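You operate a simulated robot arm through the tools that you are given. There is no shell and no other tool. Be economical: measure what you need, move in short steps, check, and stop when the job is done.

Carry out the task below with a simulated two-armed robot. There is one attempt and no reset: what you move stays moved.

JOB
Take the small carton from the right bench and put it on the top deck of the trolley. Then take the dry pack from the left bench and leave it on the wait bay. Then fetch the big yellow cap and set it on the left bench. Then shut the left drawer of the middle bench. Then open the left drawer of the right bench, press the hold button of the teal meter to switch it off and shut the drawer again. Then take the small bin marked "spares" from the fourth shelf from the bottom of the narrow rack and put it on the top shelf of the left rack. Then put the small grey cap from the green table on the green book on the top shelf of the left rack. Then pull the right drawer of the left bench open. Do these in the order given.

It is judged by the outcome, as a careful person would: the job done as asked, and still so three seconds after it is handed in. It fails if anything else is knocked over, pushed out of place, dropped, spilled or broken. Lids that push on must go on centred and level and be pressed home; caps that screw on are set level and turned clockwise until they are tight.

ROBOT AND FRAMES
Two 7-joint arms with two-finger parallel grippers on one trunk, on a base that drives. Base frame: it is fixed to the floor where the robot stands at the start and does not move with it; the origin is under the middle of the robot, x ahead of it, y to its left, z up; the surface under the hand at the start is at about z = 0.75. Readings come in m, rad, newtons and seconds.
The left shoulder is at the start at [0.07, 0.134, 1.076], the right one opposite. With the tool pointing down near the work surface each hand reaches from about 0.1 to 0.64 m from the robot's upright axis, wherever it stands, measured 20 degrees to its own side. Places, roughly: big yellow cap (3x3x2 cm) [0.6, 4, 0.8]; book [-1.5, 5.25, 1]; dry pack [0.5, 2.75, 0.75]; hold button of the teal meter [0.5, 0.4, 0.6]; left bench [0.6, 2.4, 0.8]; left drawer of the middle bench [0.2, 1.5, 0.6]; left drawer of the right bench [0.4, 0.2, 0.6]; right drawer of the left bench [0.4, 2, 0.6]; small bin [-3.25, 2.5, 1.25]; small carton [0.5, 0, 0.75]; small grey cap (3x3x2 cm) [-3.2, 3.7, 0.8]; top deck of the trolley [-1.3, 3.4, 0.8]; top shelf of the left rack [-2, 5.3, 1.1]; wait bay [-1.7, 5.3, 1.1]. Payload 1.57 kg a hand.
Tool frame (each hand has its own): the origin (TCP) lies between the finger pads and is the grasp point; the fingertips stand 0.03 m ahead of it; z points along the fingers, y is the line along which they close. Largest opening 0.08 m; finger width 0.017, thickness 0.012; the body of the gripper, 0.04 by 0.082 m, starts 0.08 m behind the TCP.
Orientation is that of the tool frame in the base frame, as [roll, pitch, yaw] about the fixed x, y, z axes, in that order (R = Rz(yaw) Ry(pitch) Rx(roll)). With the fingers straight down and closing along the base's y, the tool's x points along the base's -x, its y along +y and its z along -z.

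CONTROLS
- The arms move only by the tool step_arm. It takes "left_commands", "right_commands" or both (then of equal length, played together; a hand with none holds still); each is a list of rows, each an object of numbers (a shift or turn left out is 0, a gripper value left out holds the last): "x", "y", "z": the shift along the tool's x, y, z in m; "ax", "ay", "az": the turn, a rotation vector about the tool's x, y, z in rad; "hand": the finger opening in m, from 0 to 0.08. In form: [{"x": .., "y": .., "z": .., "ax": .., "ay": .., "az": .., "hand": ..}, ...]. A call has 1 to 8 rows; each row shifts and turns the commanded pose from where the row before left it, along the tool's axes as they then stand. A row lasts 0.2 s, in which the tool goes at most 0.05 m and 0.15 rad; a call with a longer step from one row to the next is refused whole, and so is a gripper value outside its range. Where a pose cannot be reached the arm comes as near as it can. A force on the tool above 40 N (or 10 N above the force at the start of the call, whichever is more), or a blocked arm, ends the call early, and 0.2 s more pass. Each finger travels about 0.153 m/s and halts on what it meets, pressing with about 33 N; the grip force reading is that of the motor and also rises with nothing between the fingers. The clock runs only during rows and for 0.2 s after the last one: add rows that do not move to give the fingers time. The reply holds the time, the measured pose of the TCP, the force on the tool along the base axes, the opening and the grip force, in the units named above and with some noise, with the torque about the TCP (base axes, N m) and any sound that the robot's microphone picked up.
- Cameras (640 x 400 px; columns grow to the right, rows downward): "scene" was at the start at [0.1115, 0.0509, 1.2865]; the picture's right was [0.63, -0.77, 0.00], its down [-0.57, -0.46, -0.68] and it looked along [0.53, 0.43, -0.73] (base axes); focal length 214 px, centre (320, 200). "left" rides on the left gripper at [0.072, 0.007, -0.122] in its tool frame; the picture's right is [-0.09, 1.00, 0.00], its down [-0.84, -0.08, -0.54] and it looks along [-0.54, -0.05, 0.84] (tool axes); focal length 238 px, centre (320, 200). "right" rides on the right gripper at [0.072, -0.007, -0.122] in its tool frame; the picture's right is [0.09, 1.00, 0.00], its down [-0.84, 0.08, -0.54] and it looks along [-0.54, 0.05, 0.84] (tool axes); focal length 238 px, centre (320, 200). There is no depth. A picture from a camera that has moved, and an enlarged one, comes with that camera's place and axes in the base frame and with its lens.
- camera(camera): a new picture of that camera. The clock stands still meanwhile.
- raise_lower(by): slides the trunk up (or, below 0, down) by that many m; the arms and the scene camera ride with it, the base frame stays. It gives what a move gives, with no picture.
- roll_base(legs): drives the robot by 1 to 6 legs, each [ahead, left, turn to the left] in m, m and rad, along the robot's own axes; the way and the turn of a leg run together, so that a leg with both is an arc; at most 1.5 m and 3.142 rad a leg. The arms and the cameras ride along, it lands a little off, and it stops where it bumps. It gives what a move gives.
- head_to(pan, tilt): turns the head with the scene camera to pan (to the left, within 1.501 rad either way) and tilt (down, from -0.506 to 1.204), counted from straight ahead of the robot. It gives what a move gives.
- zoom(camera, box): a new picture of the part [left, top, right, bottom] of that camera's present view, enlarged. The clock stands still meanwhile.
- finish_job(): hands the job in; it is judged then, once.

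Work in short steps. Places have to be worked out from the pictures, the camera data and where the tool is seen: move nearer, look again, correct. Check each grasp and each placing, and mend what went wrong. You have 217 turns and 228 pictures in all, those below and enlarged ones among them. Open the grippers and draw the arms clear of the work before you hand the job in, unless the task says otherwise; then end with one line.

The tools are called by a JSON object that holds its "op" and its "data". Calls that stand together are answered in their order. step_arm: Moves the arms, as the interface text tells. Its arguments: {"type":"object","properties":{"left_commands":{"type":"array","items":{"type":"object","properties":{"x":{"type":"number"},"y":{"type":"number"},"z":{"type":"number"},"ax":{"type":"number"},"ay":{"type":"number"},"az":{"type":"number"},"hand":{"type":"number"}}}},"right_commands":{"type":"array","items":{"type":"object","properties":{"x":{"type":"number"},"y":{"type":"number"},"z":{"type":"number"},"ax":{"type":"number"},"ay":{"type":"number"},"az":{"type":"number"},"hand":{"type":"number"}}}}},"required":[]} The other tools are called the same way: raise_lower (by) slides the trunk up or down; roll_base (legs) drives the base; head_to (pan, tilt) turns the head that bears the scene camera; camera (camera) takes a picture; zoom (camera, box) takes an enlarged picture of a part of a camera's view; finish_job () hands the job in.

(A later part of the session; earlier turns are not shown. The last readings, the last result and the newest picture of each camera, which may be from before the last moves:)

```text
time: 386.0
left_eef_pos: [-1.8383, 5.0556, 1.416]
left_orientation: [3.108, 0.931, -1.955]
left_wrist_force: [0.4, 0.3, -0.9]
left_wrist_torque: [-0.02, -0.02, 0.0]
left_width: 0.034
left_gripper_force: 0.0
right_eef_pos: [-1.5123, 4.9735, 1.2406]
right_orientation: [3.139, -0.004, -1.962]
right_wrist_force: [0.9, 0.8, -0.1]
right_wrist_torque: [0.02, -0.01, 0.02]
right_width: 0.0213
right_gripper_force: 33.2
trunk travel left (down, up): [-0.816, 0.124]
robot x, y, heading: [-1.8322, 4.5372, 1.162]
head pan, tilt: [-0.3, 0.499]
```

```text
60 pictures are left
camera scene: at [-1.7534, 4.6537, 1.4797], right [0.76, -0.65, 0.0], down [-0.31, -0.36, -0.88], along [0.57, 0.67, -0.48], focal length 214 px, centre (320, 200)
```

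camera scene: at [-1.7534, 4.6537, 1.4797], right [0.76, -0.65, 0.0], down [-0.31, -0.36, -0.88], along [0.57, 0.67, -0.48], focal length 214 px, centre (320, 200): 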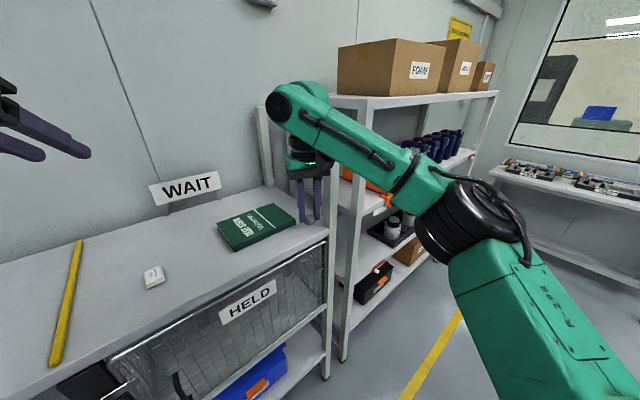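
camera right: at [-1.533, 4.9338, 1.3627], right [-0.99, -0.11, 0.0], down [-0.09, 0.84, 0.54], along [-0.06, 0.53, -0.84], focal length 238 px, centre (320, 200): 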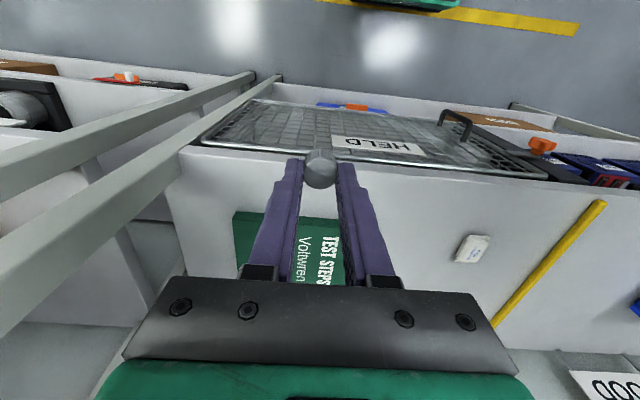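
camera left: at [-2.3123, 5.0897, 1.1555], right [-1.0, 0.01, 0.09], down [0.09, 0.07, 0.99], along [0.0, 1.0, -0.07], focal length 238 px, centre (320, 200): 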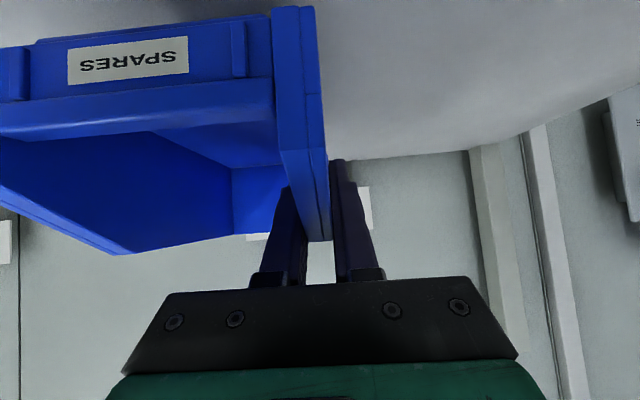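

The elbow now falls well clear of the post. I translate diagonally so the hand comes over the book's left-middle part.

{"op": "roll_base", "data": {"legs": [[0.181, 0.152, 0]]}}

{"op": "camera", "data": {"camera": "right"}}

{"op": "camera", "data": {"camera": "scene"}}

```text
time: 387.8
left_eef_pos: [-1.9013, 5.2779, 1.417]
left_orientation: [3.105, 0.936, -1.963]
left_wrist_force: [-0.1, 0.0, 1.1]
left_wrist_torque: [0.04, 0.01, 0.0]
left_width: 0.034
left_gripper_force: 0.1
right_eef_pos: [-1.5747, 5.1948, 1.2415]
right_orientation: [3.138, -0.004, -1.963]
right_wrist_force: [0.4, 1.0, 0.3]
right_wrist_torque: [0.02, 0.03, 0.01]
right_width: 0.0211
right_gripper_force: 32.5
trunk travel left (down, up): [-0.816, 0.124]
robot x, y, heading: [-1.8964, 4.7681, 1.164]
head pan, tilt: [-0.3, 0.499]
```

```text
59 pictures are left
camera right: at [-1.5961, 5.1245, 1.3626], right [-0.95, 0.3, 0.0], down [0.25, 0.8, 0.54], along [0.16, 0.52, -0.84], focal length 238 px, centre (320, 200)
```

right: 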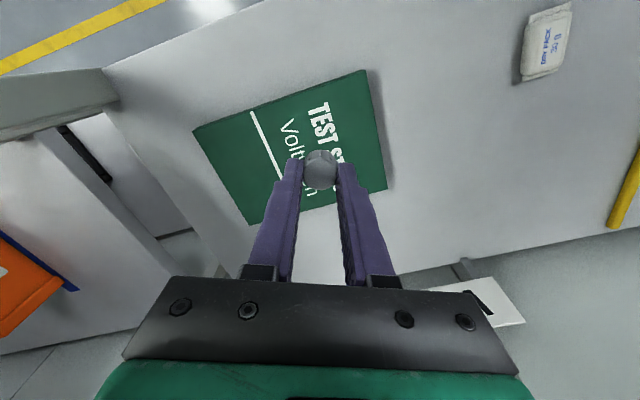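

```text
58 pictures are left
camera scene: at [-1.8177, 4.8757, 1.4799], right [0.76, -0.65, 0.0], down [-0.31, -0.36, -0.88], along [0.57, 0.67, -0.48], focal length 214 px, centre (320, 200)
```

scene: 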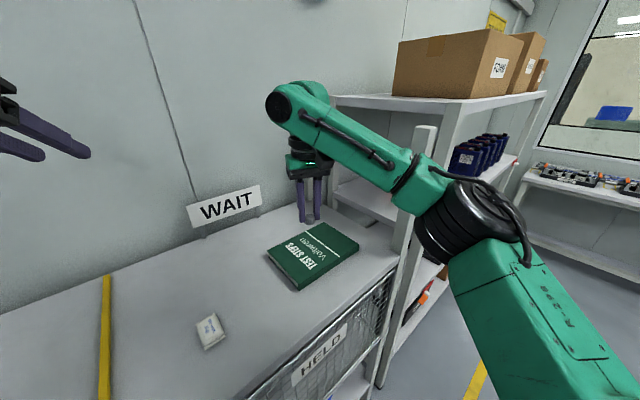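

The hand is over the book, well inside its edges. I lower with the trunk (so the elbow keeps its distance from the post), then look.

{"op": "raise_lower", "data": {"by": -0.1}}

{"op": "camera", "data": {"camera": "right"}}

{"op": "camera", "data": {"camera": "scene"}}

```text
time: 389.1
left_eef_pos: [-1.9025, 5.2813, 1.3152]
left_orientation: [3.107, 0.933, -1.961]
left_wrist_force: [0.4, -0.3, -0.2]
left_wrist_torque: [-0.07, 0.05, 0.0]
left_width: 0.0339
left_gripper_force: 0.1
right_eef_pos: [-1.5765, 5.1973, 1.1399]
right_orientation: [3.14, -0.005, -1.966]
right_wrist_force: [-0.1, -0.7, 0.6]
right_wrist_torque: [-0.01, -0.01, 0.02]
right_width: 0.0214
right_gripper_force: 33.5
trunk travel left (down, up): [-0.716, 0.224]
robot x, y, heading: [-1.8973, 4.7641, 1.166]
head pan, tilt: [-0.3, 0.499]
```

```text
57 pictures are left
camera right: at [-1.5971, 5.1276, 1.2619], right [-0.95, 0.3, 0.0], down [0.25, 0.8, 0.54], along [0.16, 0.51, -0.84], focal length 238 px, centre (320, 200)
```

right: 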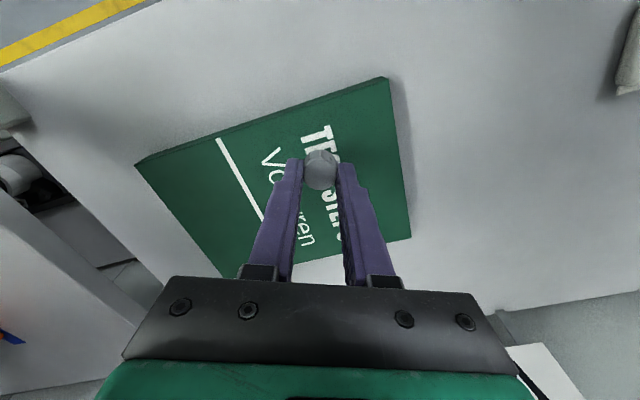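

```text
56 pictures are left
camera scene: at [-1.8187, 4.8791, 1.3796], right [0.76, -0.65, 0.0], down [-0.31, -0.36, -0.88], along [0.57, 0.67, -0.48], focal length 214 px, centre (320, 200)
```

scene: 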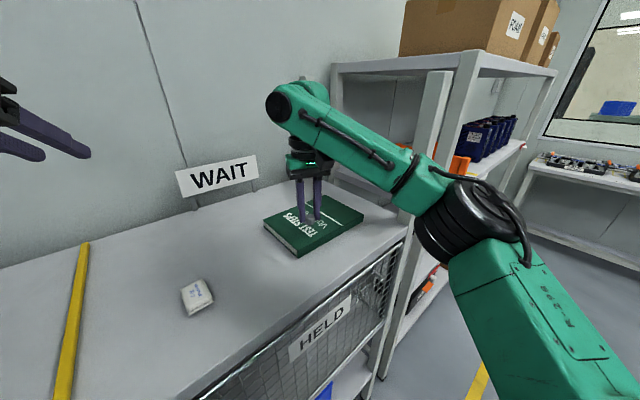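

I zoom on the cap to check it is level in the fingers.

{"op": "zoom", "data": {"camera": "right", "box": [280, 135, 360, 205]}}

{"op": "zoom", "data": {"camera": "scene", "box": [255, 165, 375, 265]}}

```text
5.71 times, centred on (320, 170) of right
camera zoom: at [-1.5971, 5.1276, 1.2619], right [-0.95, 0.3, 0.0], down [0.25, 0.8, 0.54], along [0.16, 0.51, -0.84], focal length 1362 px, centre (320, 371)
```

zoom: 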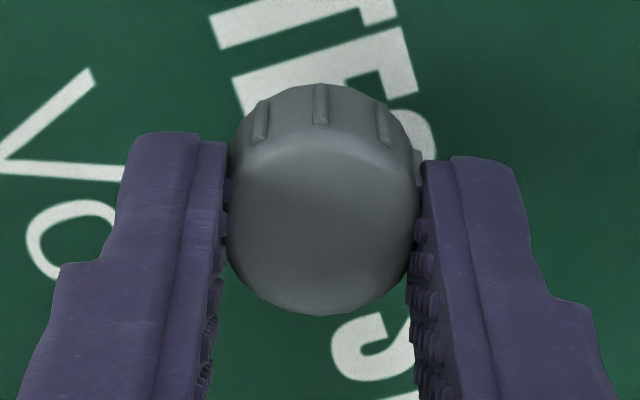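

```text
4.00 times, centred on (315, 215) of scene
camera zoom: at [-1.8187, 4.8791, 1.3796], right [0.76, -0.65, 0.0], down [-0.31, -0.36, -0.88], along [0.57, 0.67, -0.48], focal length 858 px, centre (340, 140)
```

zoom: 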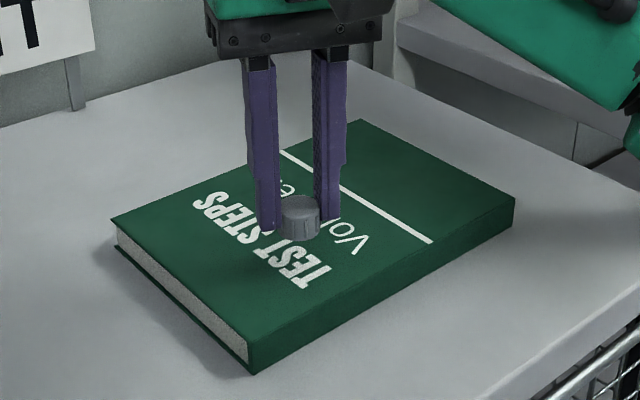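

The cap is level, a couple of centimetres above the book. I lower it in small steps.

{"op": "step_arm", "data": {"right_commands": [{"z": 0.012}, {"z": 0.005}, {"z": 0.004}, {}]}}

```text
time: 390.1
left_eef_pos: [-1.9019, 5.2824, 1.3157]
left_orientation: [3.107, 0.932, -1.961]
left_wrist_force: [-0.4, 0.5, -0.1]
left_wrist_torque: [0.01, -0.05, -0.01]
left_width: 0.0341
left_gripper_force: 0.0
right_eef_pos: [-1.5758, 5.1976, 1.1187]
right_orientation: [3.14, -0.006, -1.963]
right_wrist_force: [0.5, 0.4, -0.5]
right_wrist_torque: [0.0, 0.03, 0.02]
right_width: 0.0213
right_gripper_force: 32.8
trunk travel left (down, up): [-0.716, 0.224]
robot x, y, heading: [-1.8993, 4.7609, 1.167]
head pan, tilt: [-0.3, 0.499]
```

No contact yet; I continue in 3 mm steps.

{"op": "step_arm", "data": {"right_commands": [{"z": 0.003}, {"z": 0.003}, {"z": 0.002}, {}]}}

{"op": "zoom", "data": {"camera": "scene", "box": [255, 165, 375, 265]}}

```text
time: 391.1
left_eef_pos: [-1.9043, 5.2799, 1.3162]
left_orientation: [3.107, 0.935, -1.959]
left_wrist_force: [-0.3, -0.8, -0.1]
left_wrist_torque: [0.02, 0.01, 0.0]
left_width: 0.0336
left_gripper_force: 0.1
right_eef_pos: [-1.5774, 5.1962, 1.1137]
right_orientation: [3.14, 0.001, -1.965]
right_wrist_force: [4.8, 7.1, 29.3]
right_wrist_torque: [0.18, -0.16, 0.02]
right_width: 0.0213
right_gripper_force: 33.3
trunk travel left (down, up): [-0.716, 0.224]
robot x, y, heading: [-1.8951, 4.7671, 1.163]
head pan, tilt: [-0.3, 0.499]
```

```text
4.00 times, centred on (315, 215) of scene
camera zoom: at [-1.8201, 4.877, 1.3802], right [0.76, -0.65, 0.0], down [-0.31, -0.36, -0.88], along [0.57, 0.67, -0.48], focal length 858 px, centre (340, 140)
```

zoom: 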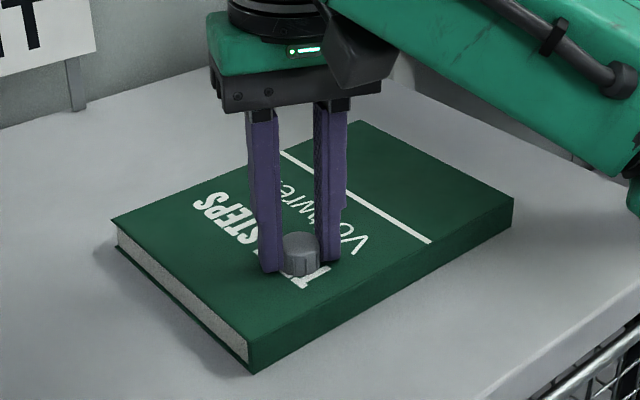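

Contact with the book. I ease off 3 mm, open and lift with the arm.

{"op": "step_arm", "data": {"right_commands": [{"z": -0.003}, {"hand": 0.04}, {"hand": 0.04}, {"z": -0.03}, {"z": -0.04}, {"z": -0.04}]}}

{"op": "zoom", "data": {"camera": "scene", "box": [255, 145, 415, 265]}}

```text
time: 392.5
left_eef_pos: [-1.9041, 5.2815, 1.3145]
left_orientation: [3.11, 0.934, -1.96]
left_wrist_force: [-0.4, 0.2, -0.2]
left_wrist_torque: [0.01, -0.02, -0.01]
left_width: 0.0342
left_gripper_force: 0.1
right_eef_pos: [-1.5771, 5.1979, 1.2138]
right_orientation: [3.139, -0.003, -1.962]
right_wrist_force: [-1.3, -0.7, -0.9]
right_wrist_torque: [-0.03, -0.01, 0.01]
right_width: 0.0399
right_gripper_force: 0.2
right hand out of reach, approached as far as the arm can: row 6
trunk travel left (down, up): [-0.716, 0.224]
robot x, y, heading: [-1.9005, 4.7611, 1.164]
head pan, tilt: [-0.3, 0.499]
```

```text
3.33 times, centred on (335, 205) of scene
camera zoom: at [-1.8208, 4.8792, 1.3797], right [0.76, -0.65, 0.0], down [-0.31, -0.36, -0.88], along [0.57, 0.67, -0.48], focal length 715 px, centre (270, 183)
```

zoom: 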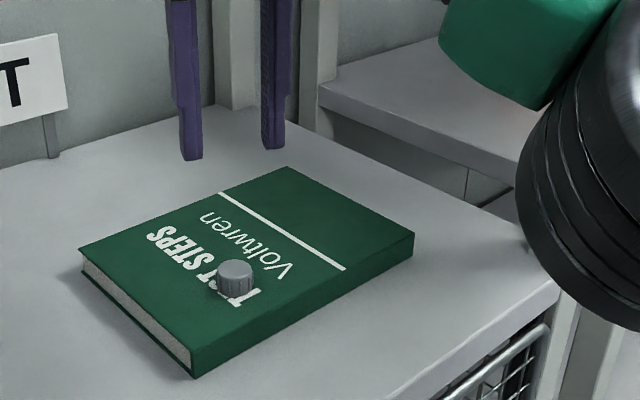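

The cap stands on the book. I withdraw straight back from the rack and drive to the left bench for the last job.

{"op": "roll_base", "data": {"legs": [[-0.33, -0.14, 0], [0, 0, -1.164], [1.45, 0.0, 0], [0.1, -1.2, 0], [-0.4, -0.95, 0]]}}

{"op": "head_to", "data": {"pan": 0, "tilt": 0.7}}

{"op": "camera", "data": {"camera": "scene"}}

```text
time: 414.9
left_eef_pos: [-0.3374, 2.4703, 1.3159]
left_orientation: [3.108, 0.932, 3.119]
left_wrist_force: [0.4, -0.1, -0.2]
left_wrist_torque: [0.01, -0.02, 0.03]
left_width: 0.034
left_gripper_force: 0.0
right_eef_pos: [-0.2983, 2.1347, 1.2126]
right_orientation: [3.141, -0.006, 3.113]
right_wrist_force: [-0.4, -0.3, -0.6]
right_wrist_torque: [0.01, 0.02, 0.02]
right_width: 0.0401
right_gripper_force: 0.1
trunk travel left (down, up): [-0.716, 0.224]
robot x, y, heading: [-0.8206, 2.2813, -0.04]
head pan, tilt: [-0.3, 0.499]
```

```text
time: 415.7
left_eef_pos: [-0.3368, 2.4702, 1.3156]
left_orientation: [3.107, 0.934, 3.118]
left_wrist_force: [0.0, 0.3, 0.5]
left_wrist_torque: [0.02, -0.04, 0.0]
left_width: 0.034
left_gripper_force: 0.0
right_eef_pos: [-0.2994, 2.1368, 1.213]
right_orientation: [3.139, -0.005, 3.112]
right_wrist_force: [0.3, 0.1, -0.5]
right_wrist_torque: [0.0, -0.02, 0.01]
right_width: 0.0403
right_gripper_force: 0.2
trunk travel left (down, up): [-0.716, 0.224]
robot x, y, heading: [-0.8208, 2.2825, -0.041]
head pan, tilt: [0.0, 0.7]
```

```text
51 pictures are left
camera scene: at [-0.6849, 2.2746, 1.362], right [-0.04, -1.0, 0.0], down [-0.64, 0.03, -0.77], along [0.76, -0.03, -0.64], focal length 214 px, centre (320, 200)
```

scene: 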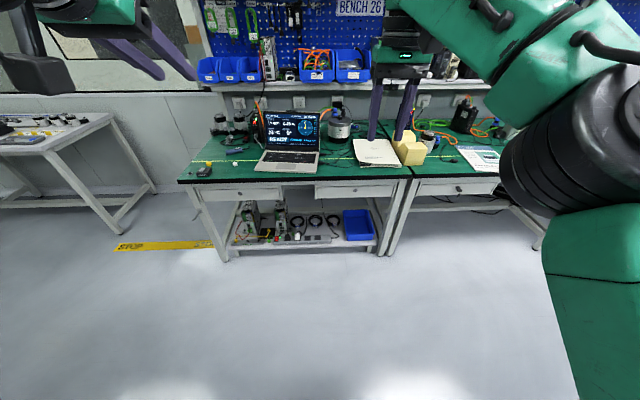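

{"op": "zoom", "data": {"camera": "scene", "box": [300, 160, 420, 235]}}

```text
5.33 times, centred on (360, 198) of scene
camera zoom: at [-0.6849, 2.2746, 1.362], right [-0.04, -1.0, 0.0], down [-0.64, 0.03, -0.77], along [0.76, -0.03, -0.64], focal length 1144 px, centre (107, 213)
```

zoom: 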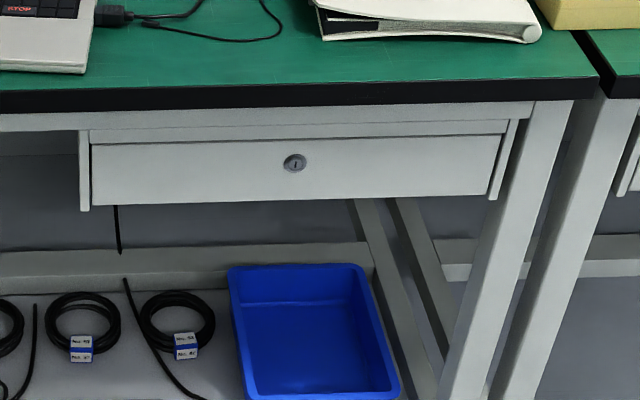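

This drawer has only a lock barrel, no key. I tilt the right hand to horizontal, draw the left hand back, lower the trunk and look closer.

{"op": "step_arm", "data": {"right_commands": [{"ay": -0.145}, {"ay": -0.145}, {"ay": -0.145}, {"ay": -0.145}, {"ay": -0.145}, {"ay": -0.145}, {"ay": -0.145}, {"ay": -0.145}], "left_commands": [{"x": 0.0208, "z": -0.0281}, {"x": 0.0208, "z": -0.0281}, {"x": 0.0208, "z": -0.0281}, {"x": 0.0208, "z": -0.0281}, {}, {}, {}, {}]}}

{"op": "raise_lower", "data": {"by": -0.4}}

{"op": "raise_lower", "data": {"by": -0.17}}

{"op": "roll_base", "data": {"legs": [[0.2, 0.0, 0.04]]}}

{"op": "camera", "data": {"camera": "right"}}

{"op": "camera", "data": {"camera": "scene"}}

```text
time: 417.5
left_eef_pos: [-0.4793, 2.4711, 1.3151]
left_orientation: [3.106, 0.932, 3.117]
left_wrist_force: [-0.1, 0.8, -0.4]
left_wrist_torque: [0.04, 0.01, -0.03]
left_width: 0.0342
left_gripper_force: 0.2
right_eef_pos: [-0.2984, 2.1346, 1.2137]
right_orientation: [3.133, 1.156, 3.106]
right_wrist_force: [-0.2, -0.5, 0.0]
right_wrist_torque: [0.02, 0.02, 0.0]
right_width: 0.0399
right_gripper_force: 0.0
trunk travel left (down, up): [-0.716, 0.224]
robot x, y, heading: [-0.8211, 2.2784, -0.043]
head pan, tilt: [0.0, 0.7]
```

```text
time: 421.3
left_eef_pos: [-0.4787, 2.4705, 0.9162]
left_orientation: [3.109, 0.934, 3.118]
left_wrist_force: [-0.1, -0.9, 0.3]
left_wrist_torque: [-0.01, 0.03, -0.02]
left_width: 0.0339
left_gripper_force: 0.1
right_eef_pos: [-0.2987, 2.1355, 0.8137]
right_orientation: [3.136, 1.155, 3.109]
right_wrist_force: [-0.6, -0.2, 0.2]
right_wrist_torque: [0.0, -0.03, 0.0]
right_width: 0.04
right_gripper_force: 0.0
trunk travel left (down, up): [-0.316, 0.624]
robot x, y, heading: [-0.8174, 2.2805, -0.045]
head pan, tilt: [0.0, 0.7]
```

```text
time: 423.3
left_eef_pos: [-0.4788, 2.4713, 0.7455]
left_orientation: [3.109, 0.934, 3.118]
left_wrist_force: [0.7, 0.4, -1.0]
left_wrist_torque: [0.02, 0.01, -0.02]
left_width: 0.0339
left_gripper_force: 0.1
right_eef_pos: [-0.298, 2.1346, 0.6433]
right_orientation: [3.136, 1.157, 3.109]
right_wrist_force: [0.2, -0.1, -0.7]
right_wrist_torque: [0.0, 0.0, -0.08]
right_width: 0.0402
right_gripper_force: 0.0
trunk travel left (down, up): [-0.146, 0.794]
robot x, y, heading: [-0.819, 2.2779, -0.04]
head pan, tilt: [0.0, 0.7]
```

```text
time: 424.9
left_eef_pos: [-0.288, 2.4803, 0.746]
left_orientation: [3.109, 0.931, -3.125]
left_wrist_force: [0.5, 1.0, -0.2]
left_wrist_torque: [-0.01, -0.03, 0.01]
left_width: 0.0343
left_gripper_force: 0.1
right_eef_pos: [-0.0945, 2.1528, 0.643]
right_orientation: [3.137, 1.155, -3.135]
right_wrist_force: [-0.9, -0.3, 0.3]
right_wrist_torque: [0.01, -0.03, 0.02]
right_width: 0.04
right_gripper_force: 0.2
trunk travel left (down, up): [-0.146, 0.794]
robot x, y, heading: [-0.6248, 2.2773, 0.004]
head pan, tilt: [0.0, 0.7]
```

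```text
49 pictures are left
camera right: at [-0.2336, 2.1417, 0.6261], right [-0.05, 1.0, -0.08], down [-0.16, 0.07, 0.98], along [0.99, 0.06, 0.15], focal length 238 px, centre (320, 200)
```

right: 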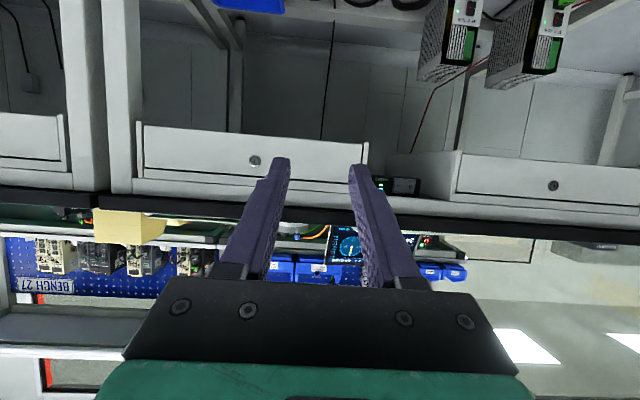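

```text
48 pictures are left
camera scene: at [-0.485, 2.2761, 0.7919], right [0.0, -1.0, 0.0], down [-0.64, 0.0, -0.76], along [0.76, 0.0, -0.64], focal length 214 px, centre (320, 200)
```

scene: 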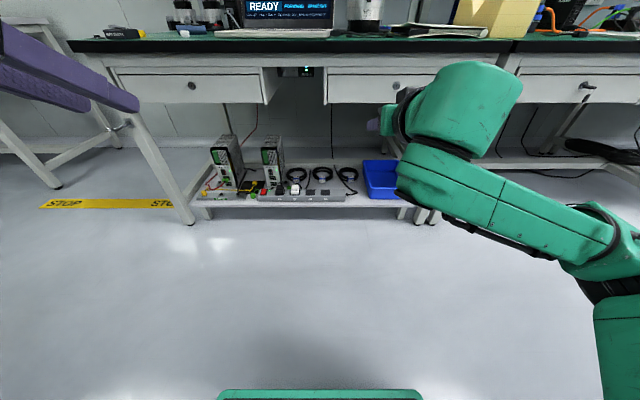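

I zoom on the lock and the drawer's edges.

{"op": "zoom", "data": {"camera": "right", "box": [205, 115, 305, 200]}}

{"op": "zoom", "data": {"camera": "scene", "box": [310, 50, 410, 120]}}

```text
4.71 times, centred on (255, 158) of right
camera zoom: at [-0.2336, 2.1417, 0.6261], right [-0.05, 1.0, -0.08], down [-0.16, 0.07, 0.98], along [0.99, 0.06, 0.15], focal length 1122 px, centre (626, 400)
```

zoom: 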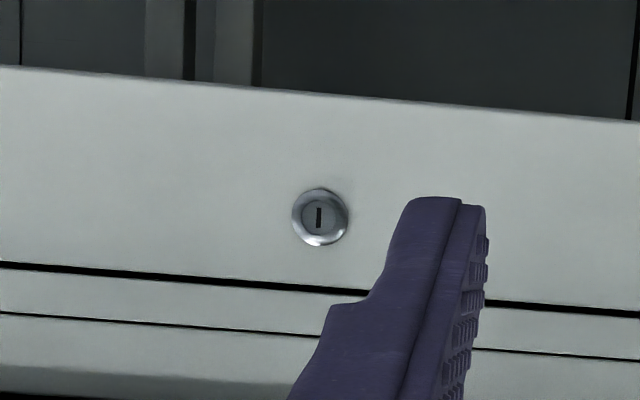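

```text
5.71 times, centred on (360, 85) of scene
camera zoom: at [-0.485, 2.2761, 0.7919], right [0.0, -1.0, 0.0], down [-0.64, 0.0, -0.76], along [0.76, 0.0, -0.64], focal length 1226 px, centre (91, 857)
```

zoom: 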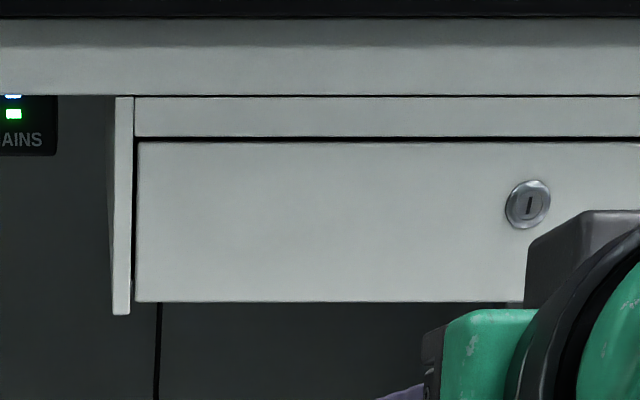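

The lock barrel (about 24 mm across) protrudes slightly and is the only thing to pull on. I level the hand to nearly horizontal and line it up with the barrel at y≈2.037.

{"op": "step_arm", "data": {"right_commands": [{"ay": -0.12, "hand": 0.05}, {"ay": -0.12}, {"ay": -0.12}]}}

{"op": "roll_base", "data": {"legs": [[0.15, -0.116, 0]]}}

{"op": "camera", "data": {"camera": "right"}}

```text
time: 425.7
left_eef_pos: [-0.2885, 2.4799, 0.7456]
left_orientation: [3.106, 0.933, -3.127]
left_wrist_force: [0.3, 0.2, 0.7]
left_wrist_torque: [0.0, -0.02, 0.01]
left_width: 0.0337
left_gripper_force: 0.0
right_eef_pos: [-0.0934, 2.1529, 0.6435]
right_orientation: [3.099, 1.516, 3.112]
right_wrist_force: [-0.6, -0.4, 0.2]
right_wrist_torque: [0.02, 0.01, 0.01]
right_width: 0.0499
right_gripper_force: 0.0
trunk travel left (down, up): [-0.146, 0.794]
robot x, y, heading: [-0.6176, 2.278, 0.002]
head pan, tilt: [0.0, 0.7]
```

```text
time: 427.2
left_eef_pos: [-0.1359, 2.3682, 0.7454]
left_orientation: [3.108, 0.932, -3.123]
left_wrist_force: [-0.1, 0.1, -0.1]
left_wrist_torque: [0.02, -0.01, -0.01]
left_width: 0.034
left_gripper_force: 0.1
right_eef_pos: [0.0583, 2.04, 0.6425]
right_orientation: [3.102, 1.516, 3.118]
right_wrist_force: [0.4, -0.9, 0.0]
right_wrist_torque: [0.03, -0.03, 0.0]
right_width: 0.0501
right_gripper_force: 0.0
trunk travel left (down, up): [-0.146, 0.794]
robot x, y, heading: [-0.4645, 2.1635, 0.005]
head pan, tilt: [0.0, 0.7]
```

```text
45 pictures are left
camera right: at [-0.066, 2.0301, 0.5777], right [-0.02, 1.0, -0.09], down [-0.5, 0.07, 0.87], along [0.87, 0.06, 0.49], focal length 238 px, centre (320, 200)
```

right: 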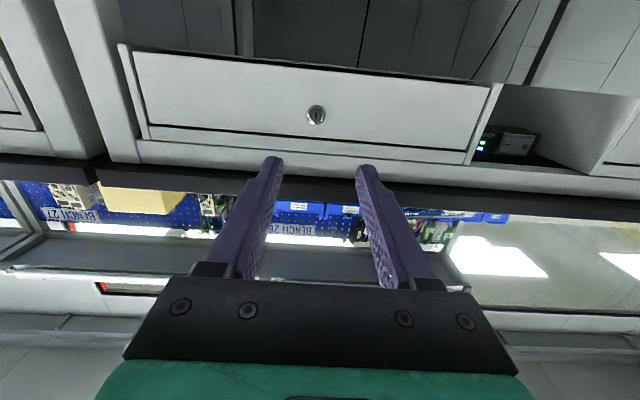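

The barrel is at (0.24, 2.0355, 0.6305). I correct the alignment and advance close to it.

{"op": "step_arm", "data": {"right_commands": [{"x": 0.0115, "y": -0.0045}, {"z": 0.045}, {"z": 0.045}, {"z": 0.035}]}}

{"op": "camera", "data": {"camera": "right"}}

```text
time: 428.2
left_eef_pos: [-0.1352, 2.3684, 0.7463]
left_orientation: [3.109, 0.933, -3.123]
left_wrist_force: [-0.7, 0.8, 0.6]
left_wrist_torque: [0.01, -0.01, -0.02]
left_width: 0.0339
left_gripper_force: 0.1
right_eef_pos: [0.1844, 2.0404, 0.625]
right_orientation: [3.119, 1.514, 3.132]
right_wrist_force: [0.0, 0.3, 0.2]
right_wrist_torque: [0.01, 0.0, 0.05]
right_width: 0.0501
right_gripper_force: 0.1
trunk travel left (down, up): [-0.146, 0.794]
robot x, y, heading: [-0.4704, 2.1607, 0.003]
head pan, tilt: [0.0, 0.7]
```

```text
44 pictures are left
camera right: at [0.0589, 2.0298, 0.5586], right [-0.02, 1.0, -0.09], down [-0.5, 0.07, 0.87], along [0.87, 0.06, 0.49], focal length 238 px, centre (320, 200)
```

right: 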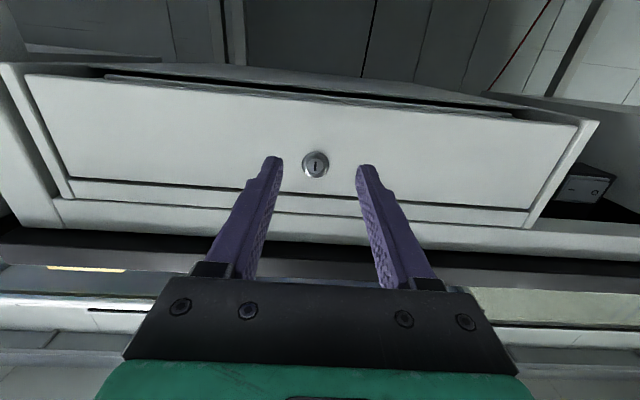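

There seems to be a gap or grip edge under the panel. I zoom there and on the barrel.

{"op": "zoom", "data": {"camera": "right", "box": [200, 55, 440, 195]}}

{"op": "zoom", "data": {"camera": "right", "box": [0, 50, 200, 170]}}

```text
2.67 times, centred on (320, 125) of right
camera zoom: at [0.0589, 2.0298, 0.5586], right [-0.02, 1.0, -0.09], down [-0.5, 0.07, 0.87], along [0.87, 0.06, 0.49], focal length 636 px, centre (320, 400)
```

zoom: 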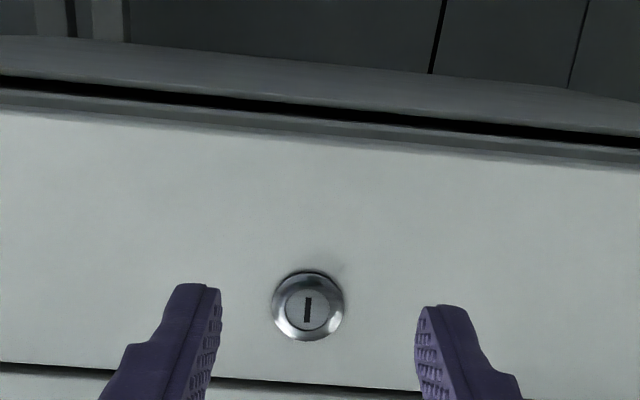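

```text
3.20 times, centred on (100, 110) of right
camera zoom: at [0.0589, 2.0298, 0.5586], right [-0.02, 1.0, -0.09], down [-0.5, 0.07, 0.87], along [0.87, 0.06, 0.49], focal length 763 px, centre (1024, 488)
```

zoom: 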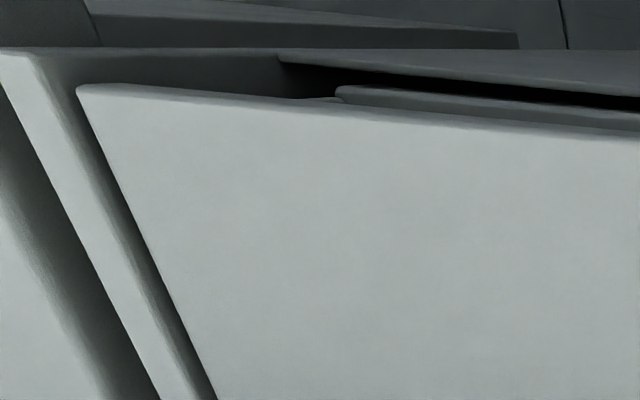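

A slot is visible behind the panel's lower edge, a grip channel. I lower the camera for a clear view from underneath.

{"op": "step_arm", "data": {"right_commands": [{"z": -0.03}, {"z": -0.03}]}}

{"op": "raise_lower", "data": {"by": -0.12}}

{"op": "camera", "data": {"camera": "right"}}

{"op": "zoom", "data": {"camera": "right", "box": [200, 60, 440, 200]}}

```text
time: 428.8
left_eef_pos: [-0.1351, 2.3677, 0.7451]
left_orientation: [3.106, 0.933, -3.123]
left_wrist_force: [-0.1, 0.2, 0.3]
left_wrist_torque: [0.0, -0.06, -0.04]
left_width: 0.0339
left_gripper_force: 0.1
right_eef_pos: [0.1247, 2.037, 0.6292]
right_orientation: [3.1, 1.515, 3.114]
right_wrist_force: [-0.1, 0.0, 0.0]
right_wrist_torque: [0.0, 0.02, 0.01]
right_width: 0.0501
right_gripper_force: 0.0
trunk travel left (down, up): [-0.146, 0.794]
robot x, y, heading: [-0.4637, 2.1643, 0.003]
head pan, tilt: [0.0, 0.7]
```

```text
time: 430.3
left_eef_pos: [-0.1361, 2.3684, 0.6258]
left_orientation: [3.107, 0.933, -3.121]
left_wrist_force: [0.9, -0.4, 0.0]
left_wrist_torque: [0.03, 0.0, 0.01]
left_width: 0.0339
left_gripper_force: 0.0
right_eef_pos: [0.1237, 2.0357, 0.5091]
right_orientation: [3.105, 1.514, 3.119]
right_wrist_force: [1.0, -0.1, 0.9]
right_wrist_torque: [-0.02, 0.01, 0.01]
right_width: 0.05
right_gripper_force: 0.1
trunk travel left (down, up): [-0.026, 0.914]
robot x, y, heading: [-0.4683, 2.1625, -0.001]
head pan, tilt: [0.0, 0.7]
```

```text
41 pictures are left
camera right: at [-0.0015, 2.0264, 0.443], right [-0.02, 1.0, -0.09], down [-0.5, 0.07, 0.87], along [0.87, 0.06, 0.49], focal length 238 px, centre (320, 200)
```

right: 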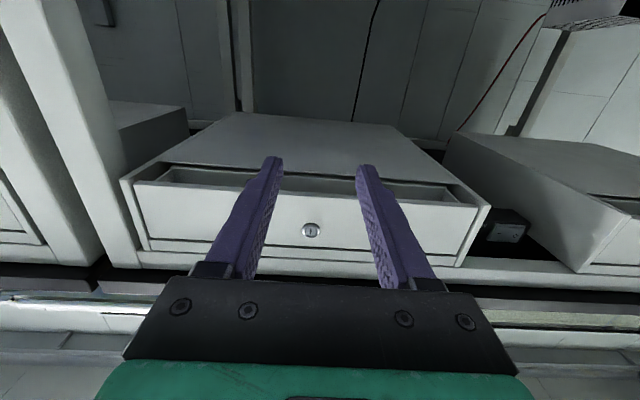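

```text
2.67 times, centred on (320, 130) of right
camera zoom: at [-0.0015, 2.0264, 0.443], right [-0.02, 1.0, -0.09], down [-0.5, 0.07, 0.87], along [0.87, 0.06, 0.49], focal length 636 px, centre (320, 387)
```

zoom: 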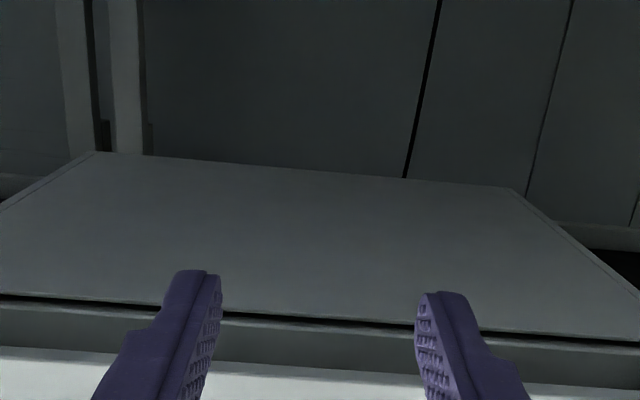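

I zoom on the end of the slot to understand its shape.

{"op": "zoom", "data": {"camera": "right", "box": [110, 140, 270, 260]}}

{"op": "zoom", "data": {"camera": "right", "box": [380, 150, 500, 240]}}

```text
3.33 times, centred on (190, 200) of right
camera zoom: at [-0.0015, 2.0264, 0.443], right [-0.02, 1.0, -0.09], down [-0.5, 0.07, 0.87], along [0.87, 0.06, 0.49], focal length 794 px, centre (753, 200)
```

zoom: 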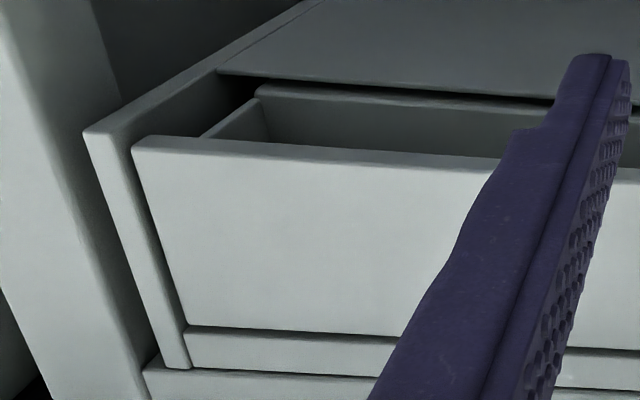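

```text
4.44 times, centred on (440, 195) of right
camera zoom: at [-0.0015, 2.0264, 0.443], right [-0.02, 1.0, -0.09], down [-0.5, 0.07, 0.87], along [0.87, 0.06, 0.49], focal length 1059 px, centre (-213, 222)
```

zoom: 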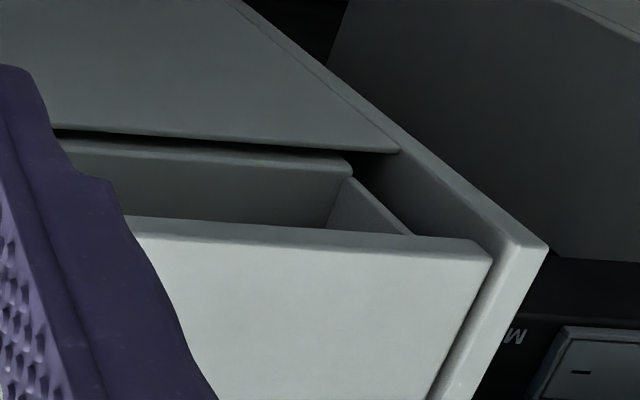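

The front plate has an open cavity behind it from below, about 4 cm deep: a finger pull. I will hook the fingertips up into it, so I rotate the right hand to point upwards.

{"op": "step_arm", "data": {"right_commands": [{"ay": -0.14, "hand": 0.03}, {"ay": -0.14}, {"ay": -0.14}, {"ay": -0.14}, {"ay": -0.14}, {"ay": -0.14}, {"ay": -0.14}]}}

{"op": "camera", "data": {"camera": "scene"}}

```text
time: 431.4
left_eef_pos: [-0.1374, 2.3682, 0.6253]
left_orientation: [3.112, 0.936, -3.122]
left_wrist_force: [-0.9, -0.7, -0.8]
left_wrist_torque: [0.0, -0.02, 0.02]
left_width: 0.0341
left_gripper_force: 0.1
right_eef_pos: [0.1231, 1.998, 0.532]
right_orientation: [-0.283, 0.955, -0.322]
right_wrist_force: [-0.5, -0.2, 0.1]
right_wrist_torque: [-0.01, 0.0, -0.03]
right_width: 0.0298
right_gripper_force: 0.1
right hand out of reach, approached as far as the arm can: row 5
trunk travel left (down, up): [-0.026, 0.914]
robot x, y, heading: [-0.4678, 2.1635, 0.003]
head pan, tilt: [0.0, 0.7]
stopped in row 5 (right hand): the arm was blocked; the commanded pose is now the measured one
```

```text
37 pictures are left
camera scene: at [-0.3347, 2.164, 0.6711], right [0.0, -1.0, 0.0], down [-0.64, 0.0, -0.77], along [0.77, 0.0, -0.64], focal length 214 px, centre (320, 200)
```

scene: 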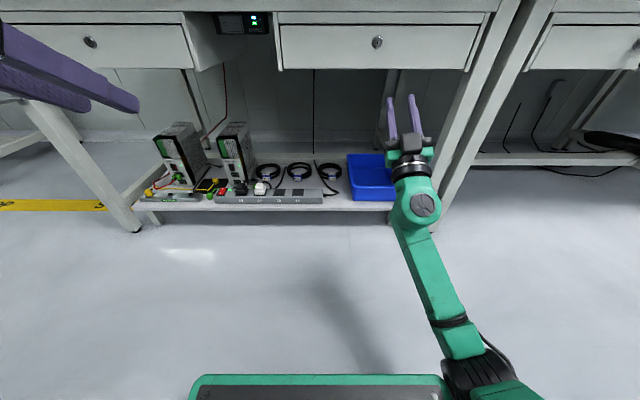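

The hand points 34° upward before blocking, which is enough to hook behind the plate. I line up so the fingers can slide under the plate's lower edge.

{"op": "raise_lower", "data": {"by": -0.017}}

{"op": "roll_base", "data": {"legs": [[0.05, 0.037, 0]]}}

{"op": "zoom", "data": {"camera": "scene", "box": [260, 0, 500, 150]}}

{"op": "camera", "data": {"camera": "right"}}

```text
time: 432.1
left_eef_pos: [-0.1425, 2.3703, 0.6143]
left_orientation: [3.119, 0.946, -3.115]
left_wrist_force: [0.0, 0.0, 0.1]
left_wrist_torque: [0.02, -0.03, 0.01]
left_width: 0.034
left_gripper_force: 0.1
right_eef_pos: [0.1168, 1.9945, 0.5301]
right_orientation: [-0.295, 0.932, -0.337]
right_wrist_force: [-0.5, 0.3, -0.4]
right_wrist_torque: [-0.01, -0.03, -0.01]
right_width: 0.0298
right_gripper_force: 0.0
trunk travel left (down, up): [-0.009, 0.931]
robot x, y, heading: [-0.4655, 2.1642, 0.002]
head pan, tilt: [0.0, 0.7]
```

```text
time: 433.0
left_eef_pos: [-0.093, 2.4069, 0.6117]
left_orientation: [3.118, 0.945, -3.116]
left_wrist_force: [0.0, 0.5, -1.0]
left_wrist_torque: [-0.02, -0.01, 0.02]
left_width: 0.0341
left_gripper_force: 0.0
right_eef_pos: [0.1677, 2.0321, 0.5273]
right_orientation: [-0.292, 0.934, -0.342]
right_wrist_force: [-1.2, -0.8, -0.5]
right_wrist_torque: [0.0, -0.01, 0.0]
right_width: 0.0302
right_gripper_force: 0.1
trunk travel left (down, up): [-0.009, 0.931]
robot x, y, heading: [-0.4199, 2.199, 0.004]
head pan, tilt: [0.0, 0.7]
```

```text
2.67 times, centred on (380, 75) of scene
camera zoom: at [-0.2898, 2.2025, 0.6574], right [0.0, -1.0, 0.01], down [-0.63, -0.01, -0.77], along [0.77, 0.0, -0.63], focal length 572 px, centre (160, 533)
```

zoom: 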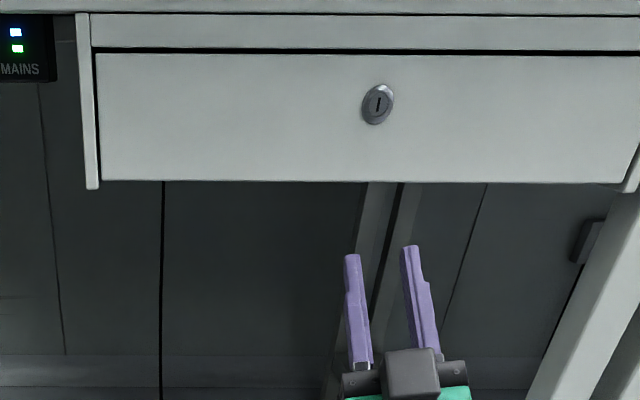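

```text
35 pictures are left
camera right: at [0.1069, 2.0076, 0.4009], right [0.15, 0.96, -0.25], down [-0.91, 0.23, 0.35], along [0.39, 0.17, 0.9], focal length 238 px, centre (320, 200)
```

right: 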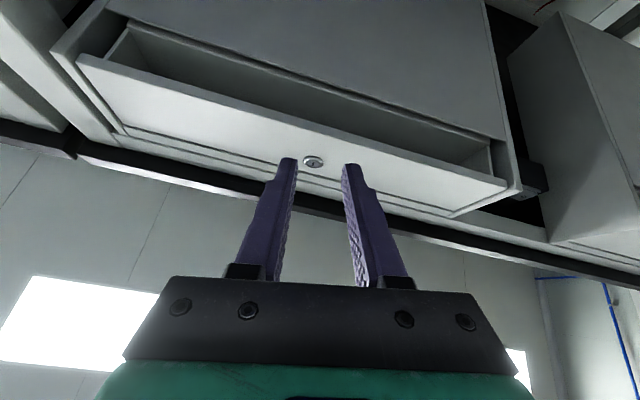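

The picture shows the cavity clearly; the plate's lower edge is at z≈0.57, x≈0.25–0.26, with the inner wall at x≈0.304. I lower the hand 3.5 cm to get onto the insertion line.

{"op": "step_arm", "data": {"right_commands": [{"x": 0.014, "y": 0.003, "z": -0.01}, {"x": 0.014, "y": 0.003, "z": -0.01}]}}

{"op": "camera", "data": {"camera": "right"}}

```text
time: 433.6
left_eef_pos: [-0.0879, 2.4039, 0.6074]
left_orientation: [3.109, 0.933, -3.121]
left_wrist_force: [0.3, -0.1, -0.1]
left_wrist_torque: [0.02, 0.01, 0.0]
left_width: 0.0336
left_gripper_force: 0.0
right_eef_pos: [0.1725, 2.0308, 0.4841]
right_orientation: [-0.293, 0.948, -0.338]
right_wrist_force: [-0.4, -0.3, 0.8]
right_wrist_torque: [0.02, -0.02, 0.02]
right_width: 0.03
right_gripper_force: 0.0
trunk travel left (down, up): [-0.009, 0.931]
robot x, y, heading: [-0.4173, 2.2015, -0.0]
head pan, tilt: [0.0, 0.7]
```

```text
34 pictures are left
camera right: at [0.1096, 2.0064, 0.3566], right [0.15, 0.96, -0.24], down [-0.9, 0.23, 0.36], along [0.4, 0.16, 0.9], focal length 238 px, centre (320, 200)
```

right: 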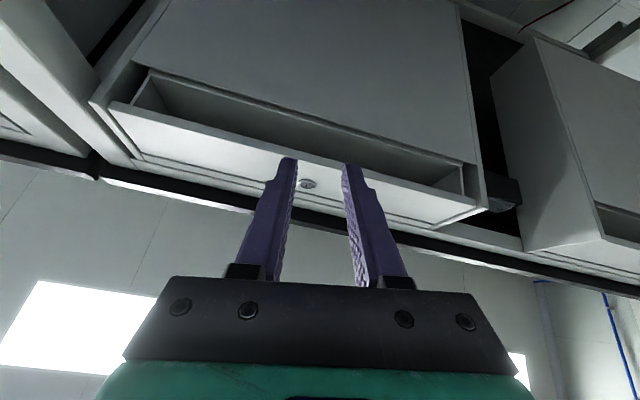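

I'm on a usable line but slightly low. I try to gain more upward tilt from this position.

{"op": "step_arm", "data": {"right_commands": [{"ay": -0.1}, {"ay": -0.1}, {"ay": -0.1}]}}

```text
time: 434.4
left_eef_pos: [-0.086, 2.4048, 0.6083]
left_orientation: [3.109, 0.93, -3.122]
left_wrist_force: [0.0, 0.2, -0.5]
left_wrist_torque: [-0.01, -0.01, 0.0]
left_width: 0.0342
left_gripper_force: 0.0
right_eef_pos: [0.173, 2.0305, 0.4825]
right_orientation: [-0.216, 0.655, -0.231]
right_wrist_force: [-0.2, -0.1, 0.6]
right_wrist_torque: [0.01, 0.03, 0.0]
right_width: 0.03
right_gripper_force: 0.0
trunk travel left (down, up): [-0.009, 0.931]
robot x, y, heading: [-0.4178, 2.1976, -0.0]
head pan, tilt: [0.0, 0.7]
```

That worked: 51° now. I continue tilting.

{"op": "step_arm", "data": {"right_commands": [{"ay": -0.1}, {"ay": -0.1}, {"ay": -0.1}]}}

{"op": "camera", "data": {"camera": "right"}}

{"op": "camera", "data": {"camera": "scene"}}

```text
time: 435.2
left_eef_pos: [-0.0863, 2.4049, 0.608]
left_orientation: [3.107, 0.931, -3.122]
left_wrist_force: [-0.4, -0.1, 0.8]
left_wrist_torque: [0.05, -0.02, 0.01]
left_width: 0.0339
left_gripper_force: 0.1
right_eef_pos: [0.1725, 2.0301, 0.4838]
right_orientation: [-0.181, 0.358, -0.163]
right_wrist_force: [-0.1, -0.2, 0.4]
right_wrist_torque: [0.02, 0.01, 0.0]
right_width: 0.0299
right_gripper_force: 0.0
trunk travel left (down, up): [-0.009, 0.931]
robot x, y, heading: [-0.4171, 2.1981, 0.0]
head pan, tilt: [0.0, 0.7]
```

```text
33 pictures are left
camera right: at [0.1923, 1.9956, 0.3463], right [0.18, 0.96, -0.2], down [-0.97, 0.14, -0.22], along [-0.18, 0.23, 0.96], focal length 238 px, centre (320, 200)
```

right: 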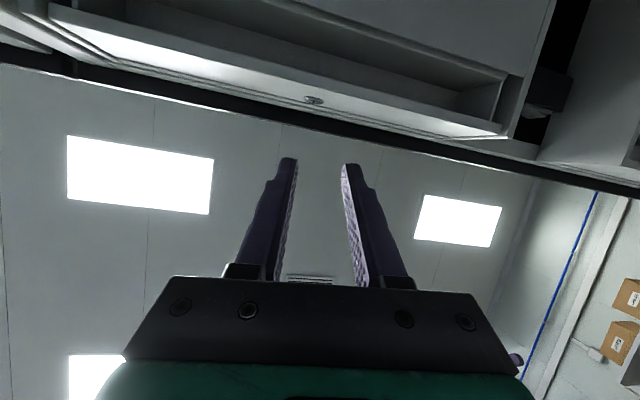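

```text
32 pictures are left
camera scene: at [-0.2832, 2.1998, 0.6549], right [0.0, -1.0, 0.0], down [-0.64, 0.0, -0.76], along [0.76, 0.0, -0.64], focal length 214 px, centre (320, 200)
```

scene: 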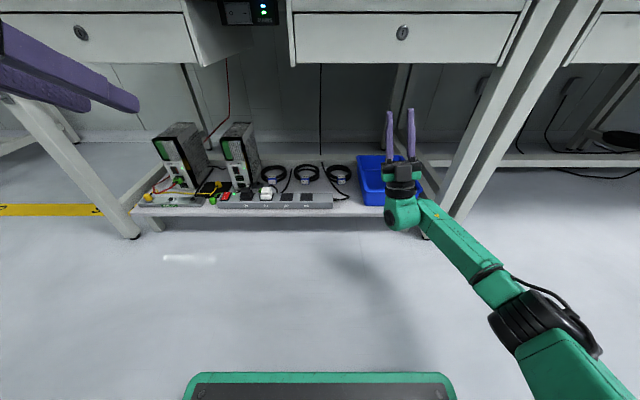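

Now 67° upward, ideal for hooking. I drive 10 cm ahead so the tips are below the cavity and check.

{"op": "roll_base", "data": {"legs": [[0.098, 0.006, 0]]}}

{"op": "camera", "data": {"camera": "right"}}

```text
time: 436.4
left_eef_pos: [0.013, 2.4116, 0.6078]
left_orientation: [3.108, 0.933, -3.123]
left_wrist_force: [0.1, 0.3, -0.2]
left_wrist_torque: [-0.01, -0.04, -0.01]
left_width: 0.0341
left_gripper_force: 0.1
right_eef_pos: [0.2699, 2.0355, 0.484]
right_orientation: [-0.181, 0.362, -0.165]
right_wrist_force: [0.3, 0.0, -0.3]
right_wrist_torque: [0.0, 0.01, 0.01]
right_width: 0.0299
right_gripper_force: 0.1
trunk travel left (down, up): [-0.009, 0.931]
robot x, y, heading: [-0.3217, 2.2066, -0.001]
head pan, tilt: [0.0, 0.7]
```

```text
31 pictures are left
camera right: at [0.2906, 2.0017, 0.3463], right [0.18, 0.96, -0.2], down [-0.97, 0.14, -0.22], along [-0.18, 0.23, 0.96], focal length 238 px, centre (320, 200)
```

right: 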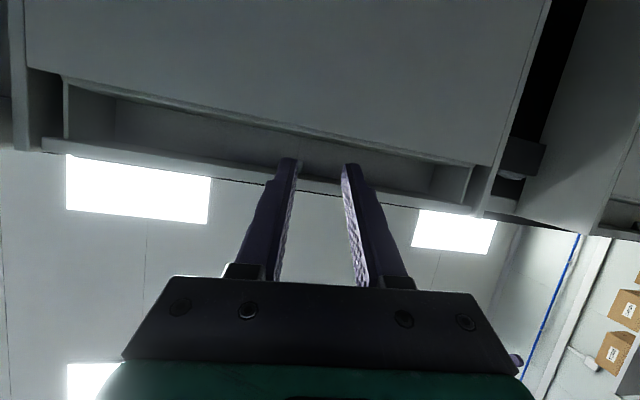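

The cavity is directly above the tips. I move up half way and check.

{"op": "step_arm", "data": {"right_commands": [{"x": -0.001, "y": -0.0061, "z": 0.028}, {"x": -0.006, "y": -0.004, "z": 0.02}]}}

{"op": "camera", "data": {"camera": "right"}}

```text
time: 437.0
left_eef_pos: [0.0116, 2.4113, 0.6082]
left_orientation: [3.107, 0.931, -3.124]
left_wrist_force: [0.6, -0.1, -1.6]
left_wrist_torque: [-0.04, -0.01, -0.01]
left_width: 0.0339
left_gripper_force: 0.0
right_eef_pos: [0.2806, 2.0318, 0.5315]
right_orientation: [-0.18, 0.362, -0.162]
right_wrist_force: [-0.1, 0.0, 0.1]
right_wrist_torque: [-0.03, -0.02, -0.03]
right_width: 0.03
right_gripper_force: 0.1
trunk travel left (down, up): [-0.009, 0.931]
robot x, y, heading: [-0.3168, 2.2085, 0.003]
head pan, tilt: [0.0, 0.7]
```

```text
30 pictures are left
camera right: at [0.3013, 1.9988, 0.3943], right [0.18, 0.96, -0.2], down [-0.97, 0.14, -0.21], along [-0.18, 0.23, 0.96], focal length 238 px, centre (320, 200)
```

right: 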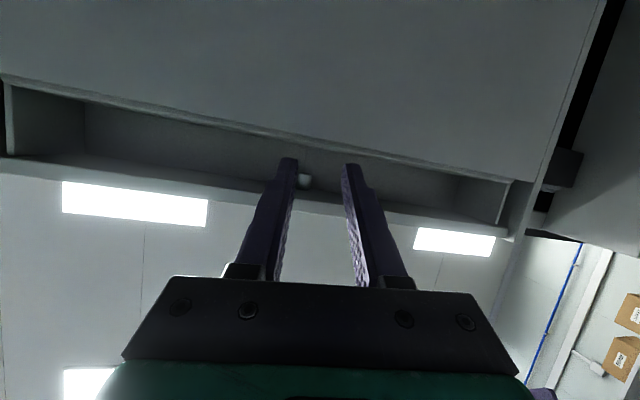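

Tips are centred in the cavity mouth. I move up 4 cm into it.

{"op": "step_arm", "data": {"right_commands": [{"x": -0.0035, "y": -0.0033, "z": 0.0195}, {"x": -0.0065, "y": -0.0033, "z": 0.0188}]}}

{"op": "camera", "data": {"camera": "right"}}

```text
time: 437.6
left_eef_pos: [0.0113, 2.4108, 0.6081]
left_orientation: [3.106, 0.932, -3.123]
left_wrist_force: [-0.7, 0.1, 0.7]
left_wrist_torque: [0.02, -0.03, -0.02]
left_width: 0.0338
left_gripper_force: 0.1
right_eef_pos: [0.2855, 2.0319, 0.5703]
right_orientation: [-0.18, 0.363, -0.165]
right_wrist_force: [1.2, -0.1, 0.0]
right_wrist_torque: [0.03, 0.0, -0.01]
right_width: 0.03
right_gripper_force: 0.0
trunk travel left (down, up): [-0.009, 0.931]
robot x, y, heading: [-0.3216, 2.2068, 0.003]
head pan, tilt: [0.0, 0.7]
```

```text
29 pictures are left
camera right: at [0.3055, 1.999, 0.4327], right [0.18, 0.96, -0.2], down [-0.97, 0.14, -0.21], along [-0.18, 0.23, 0.96], focal length 238 px, centre (320, 200)
```

right: 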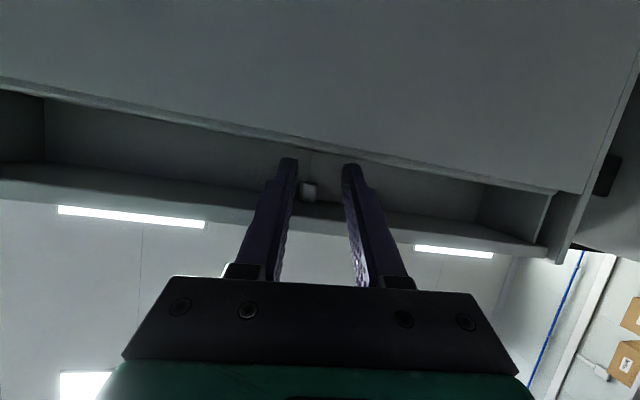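

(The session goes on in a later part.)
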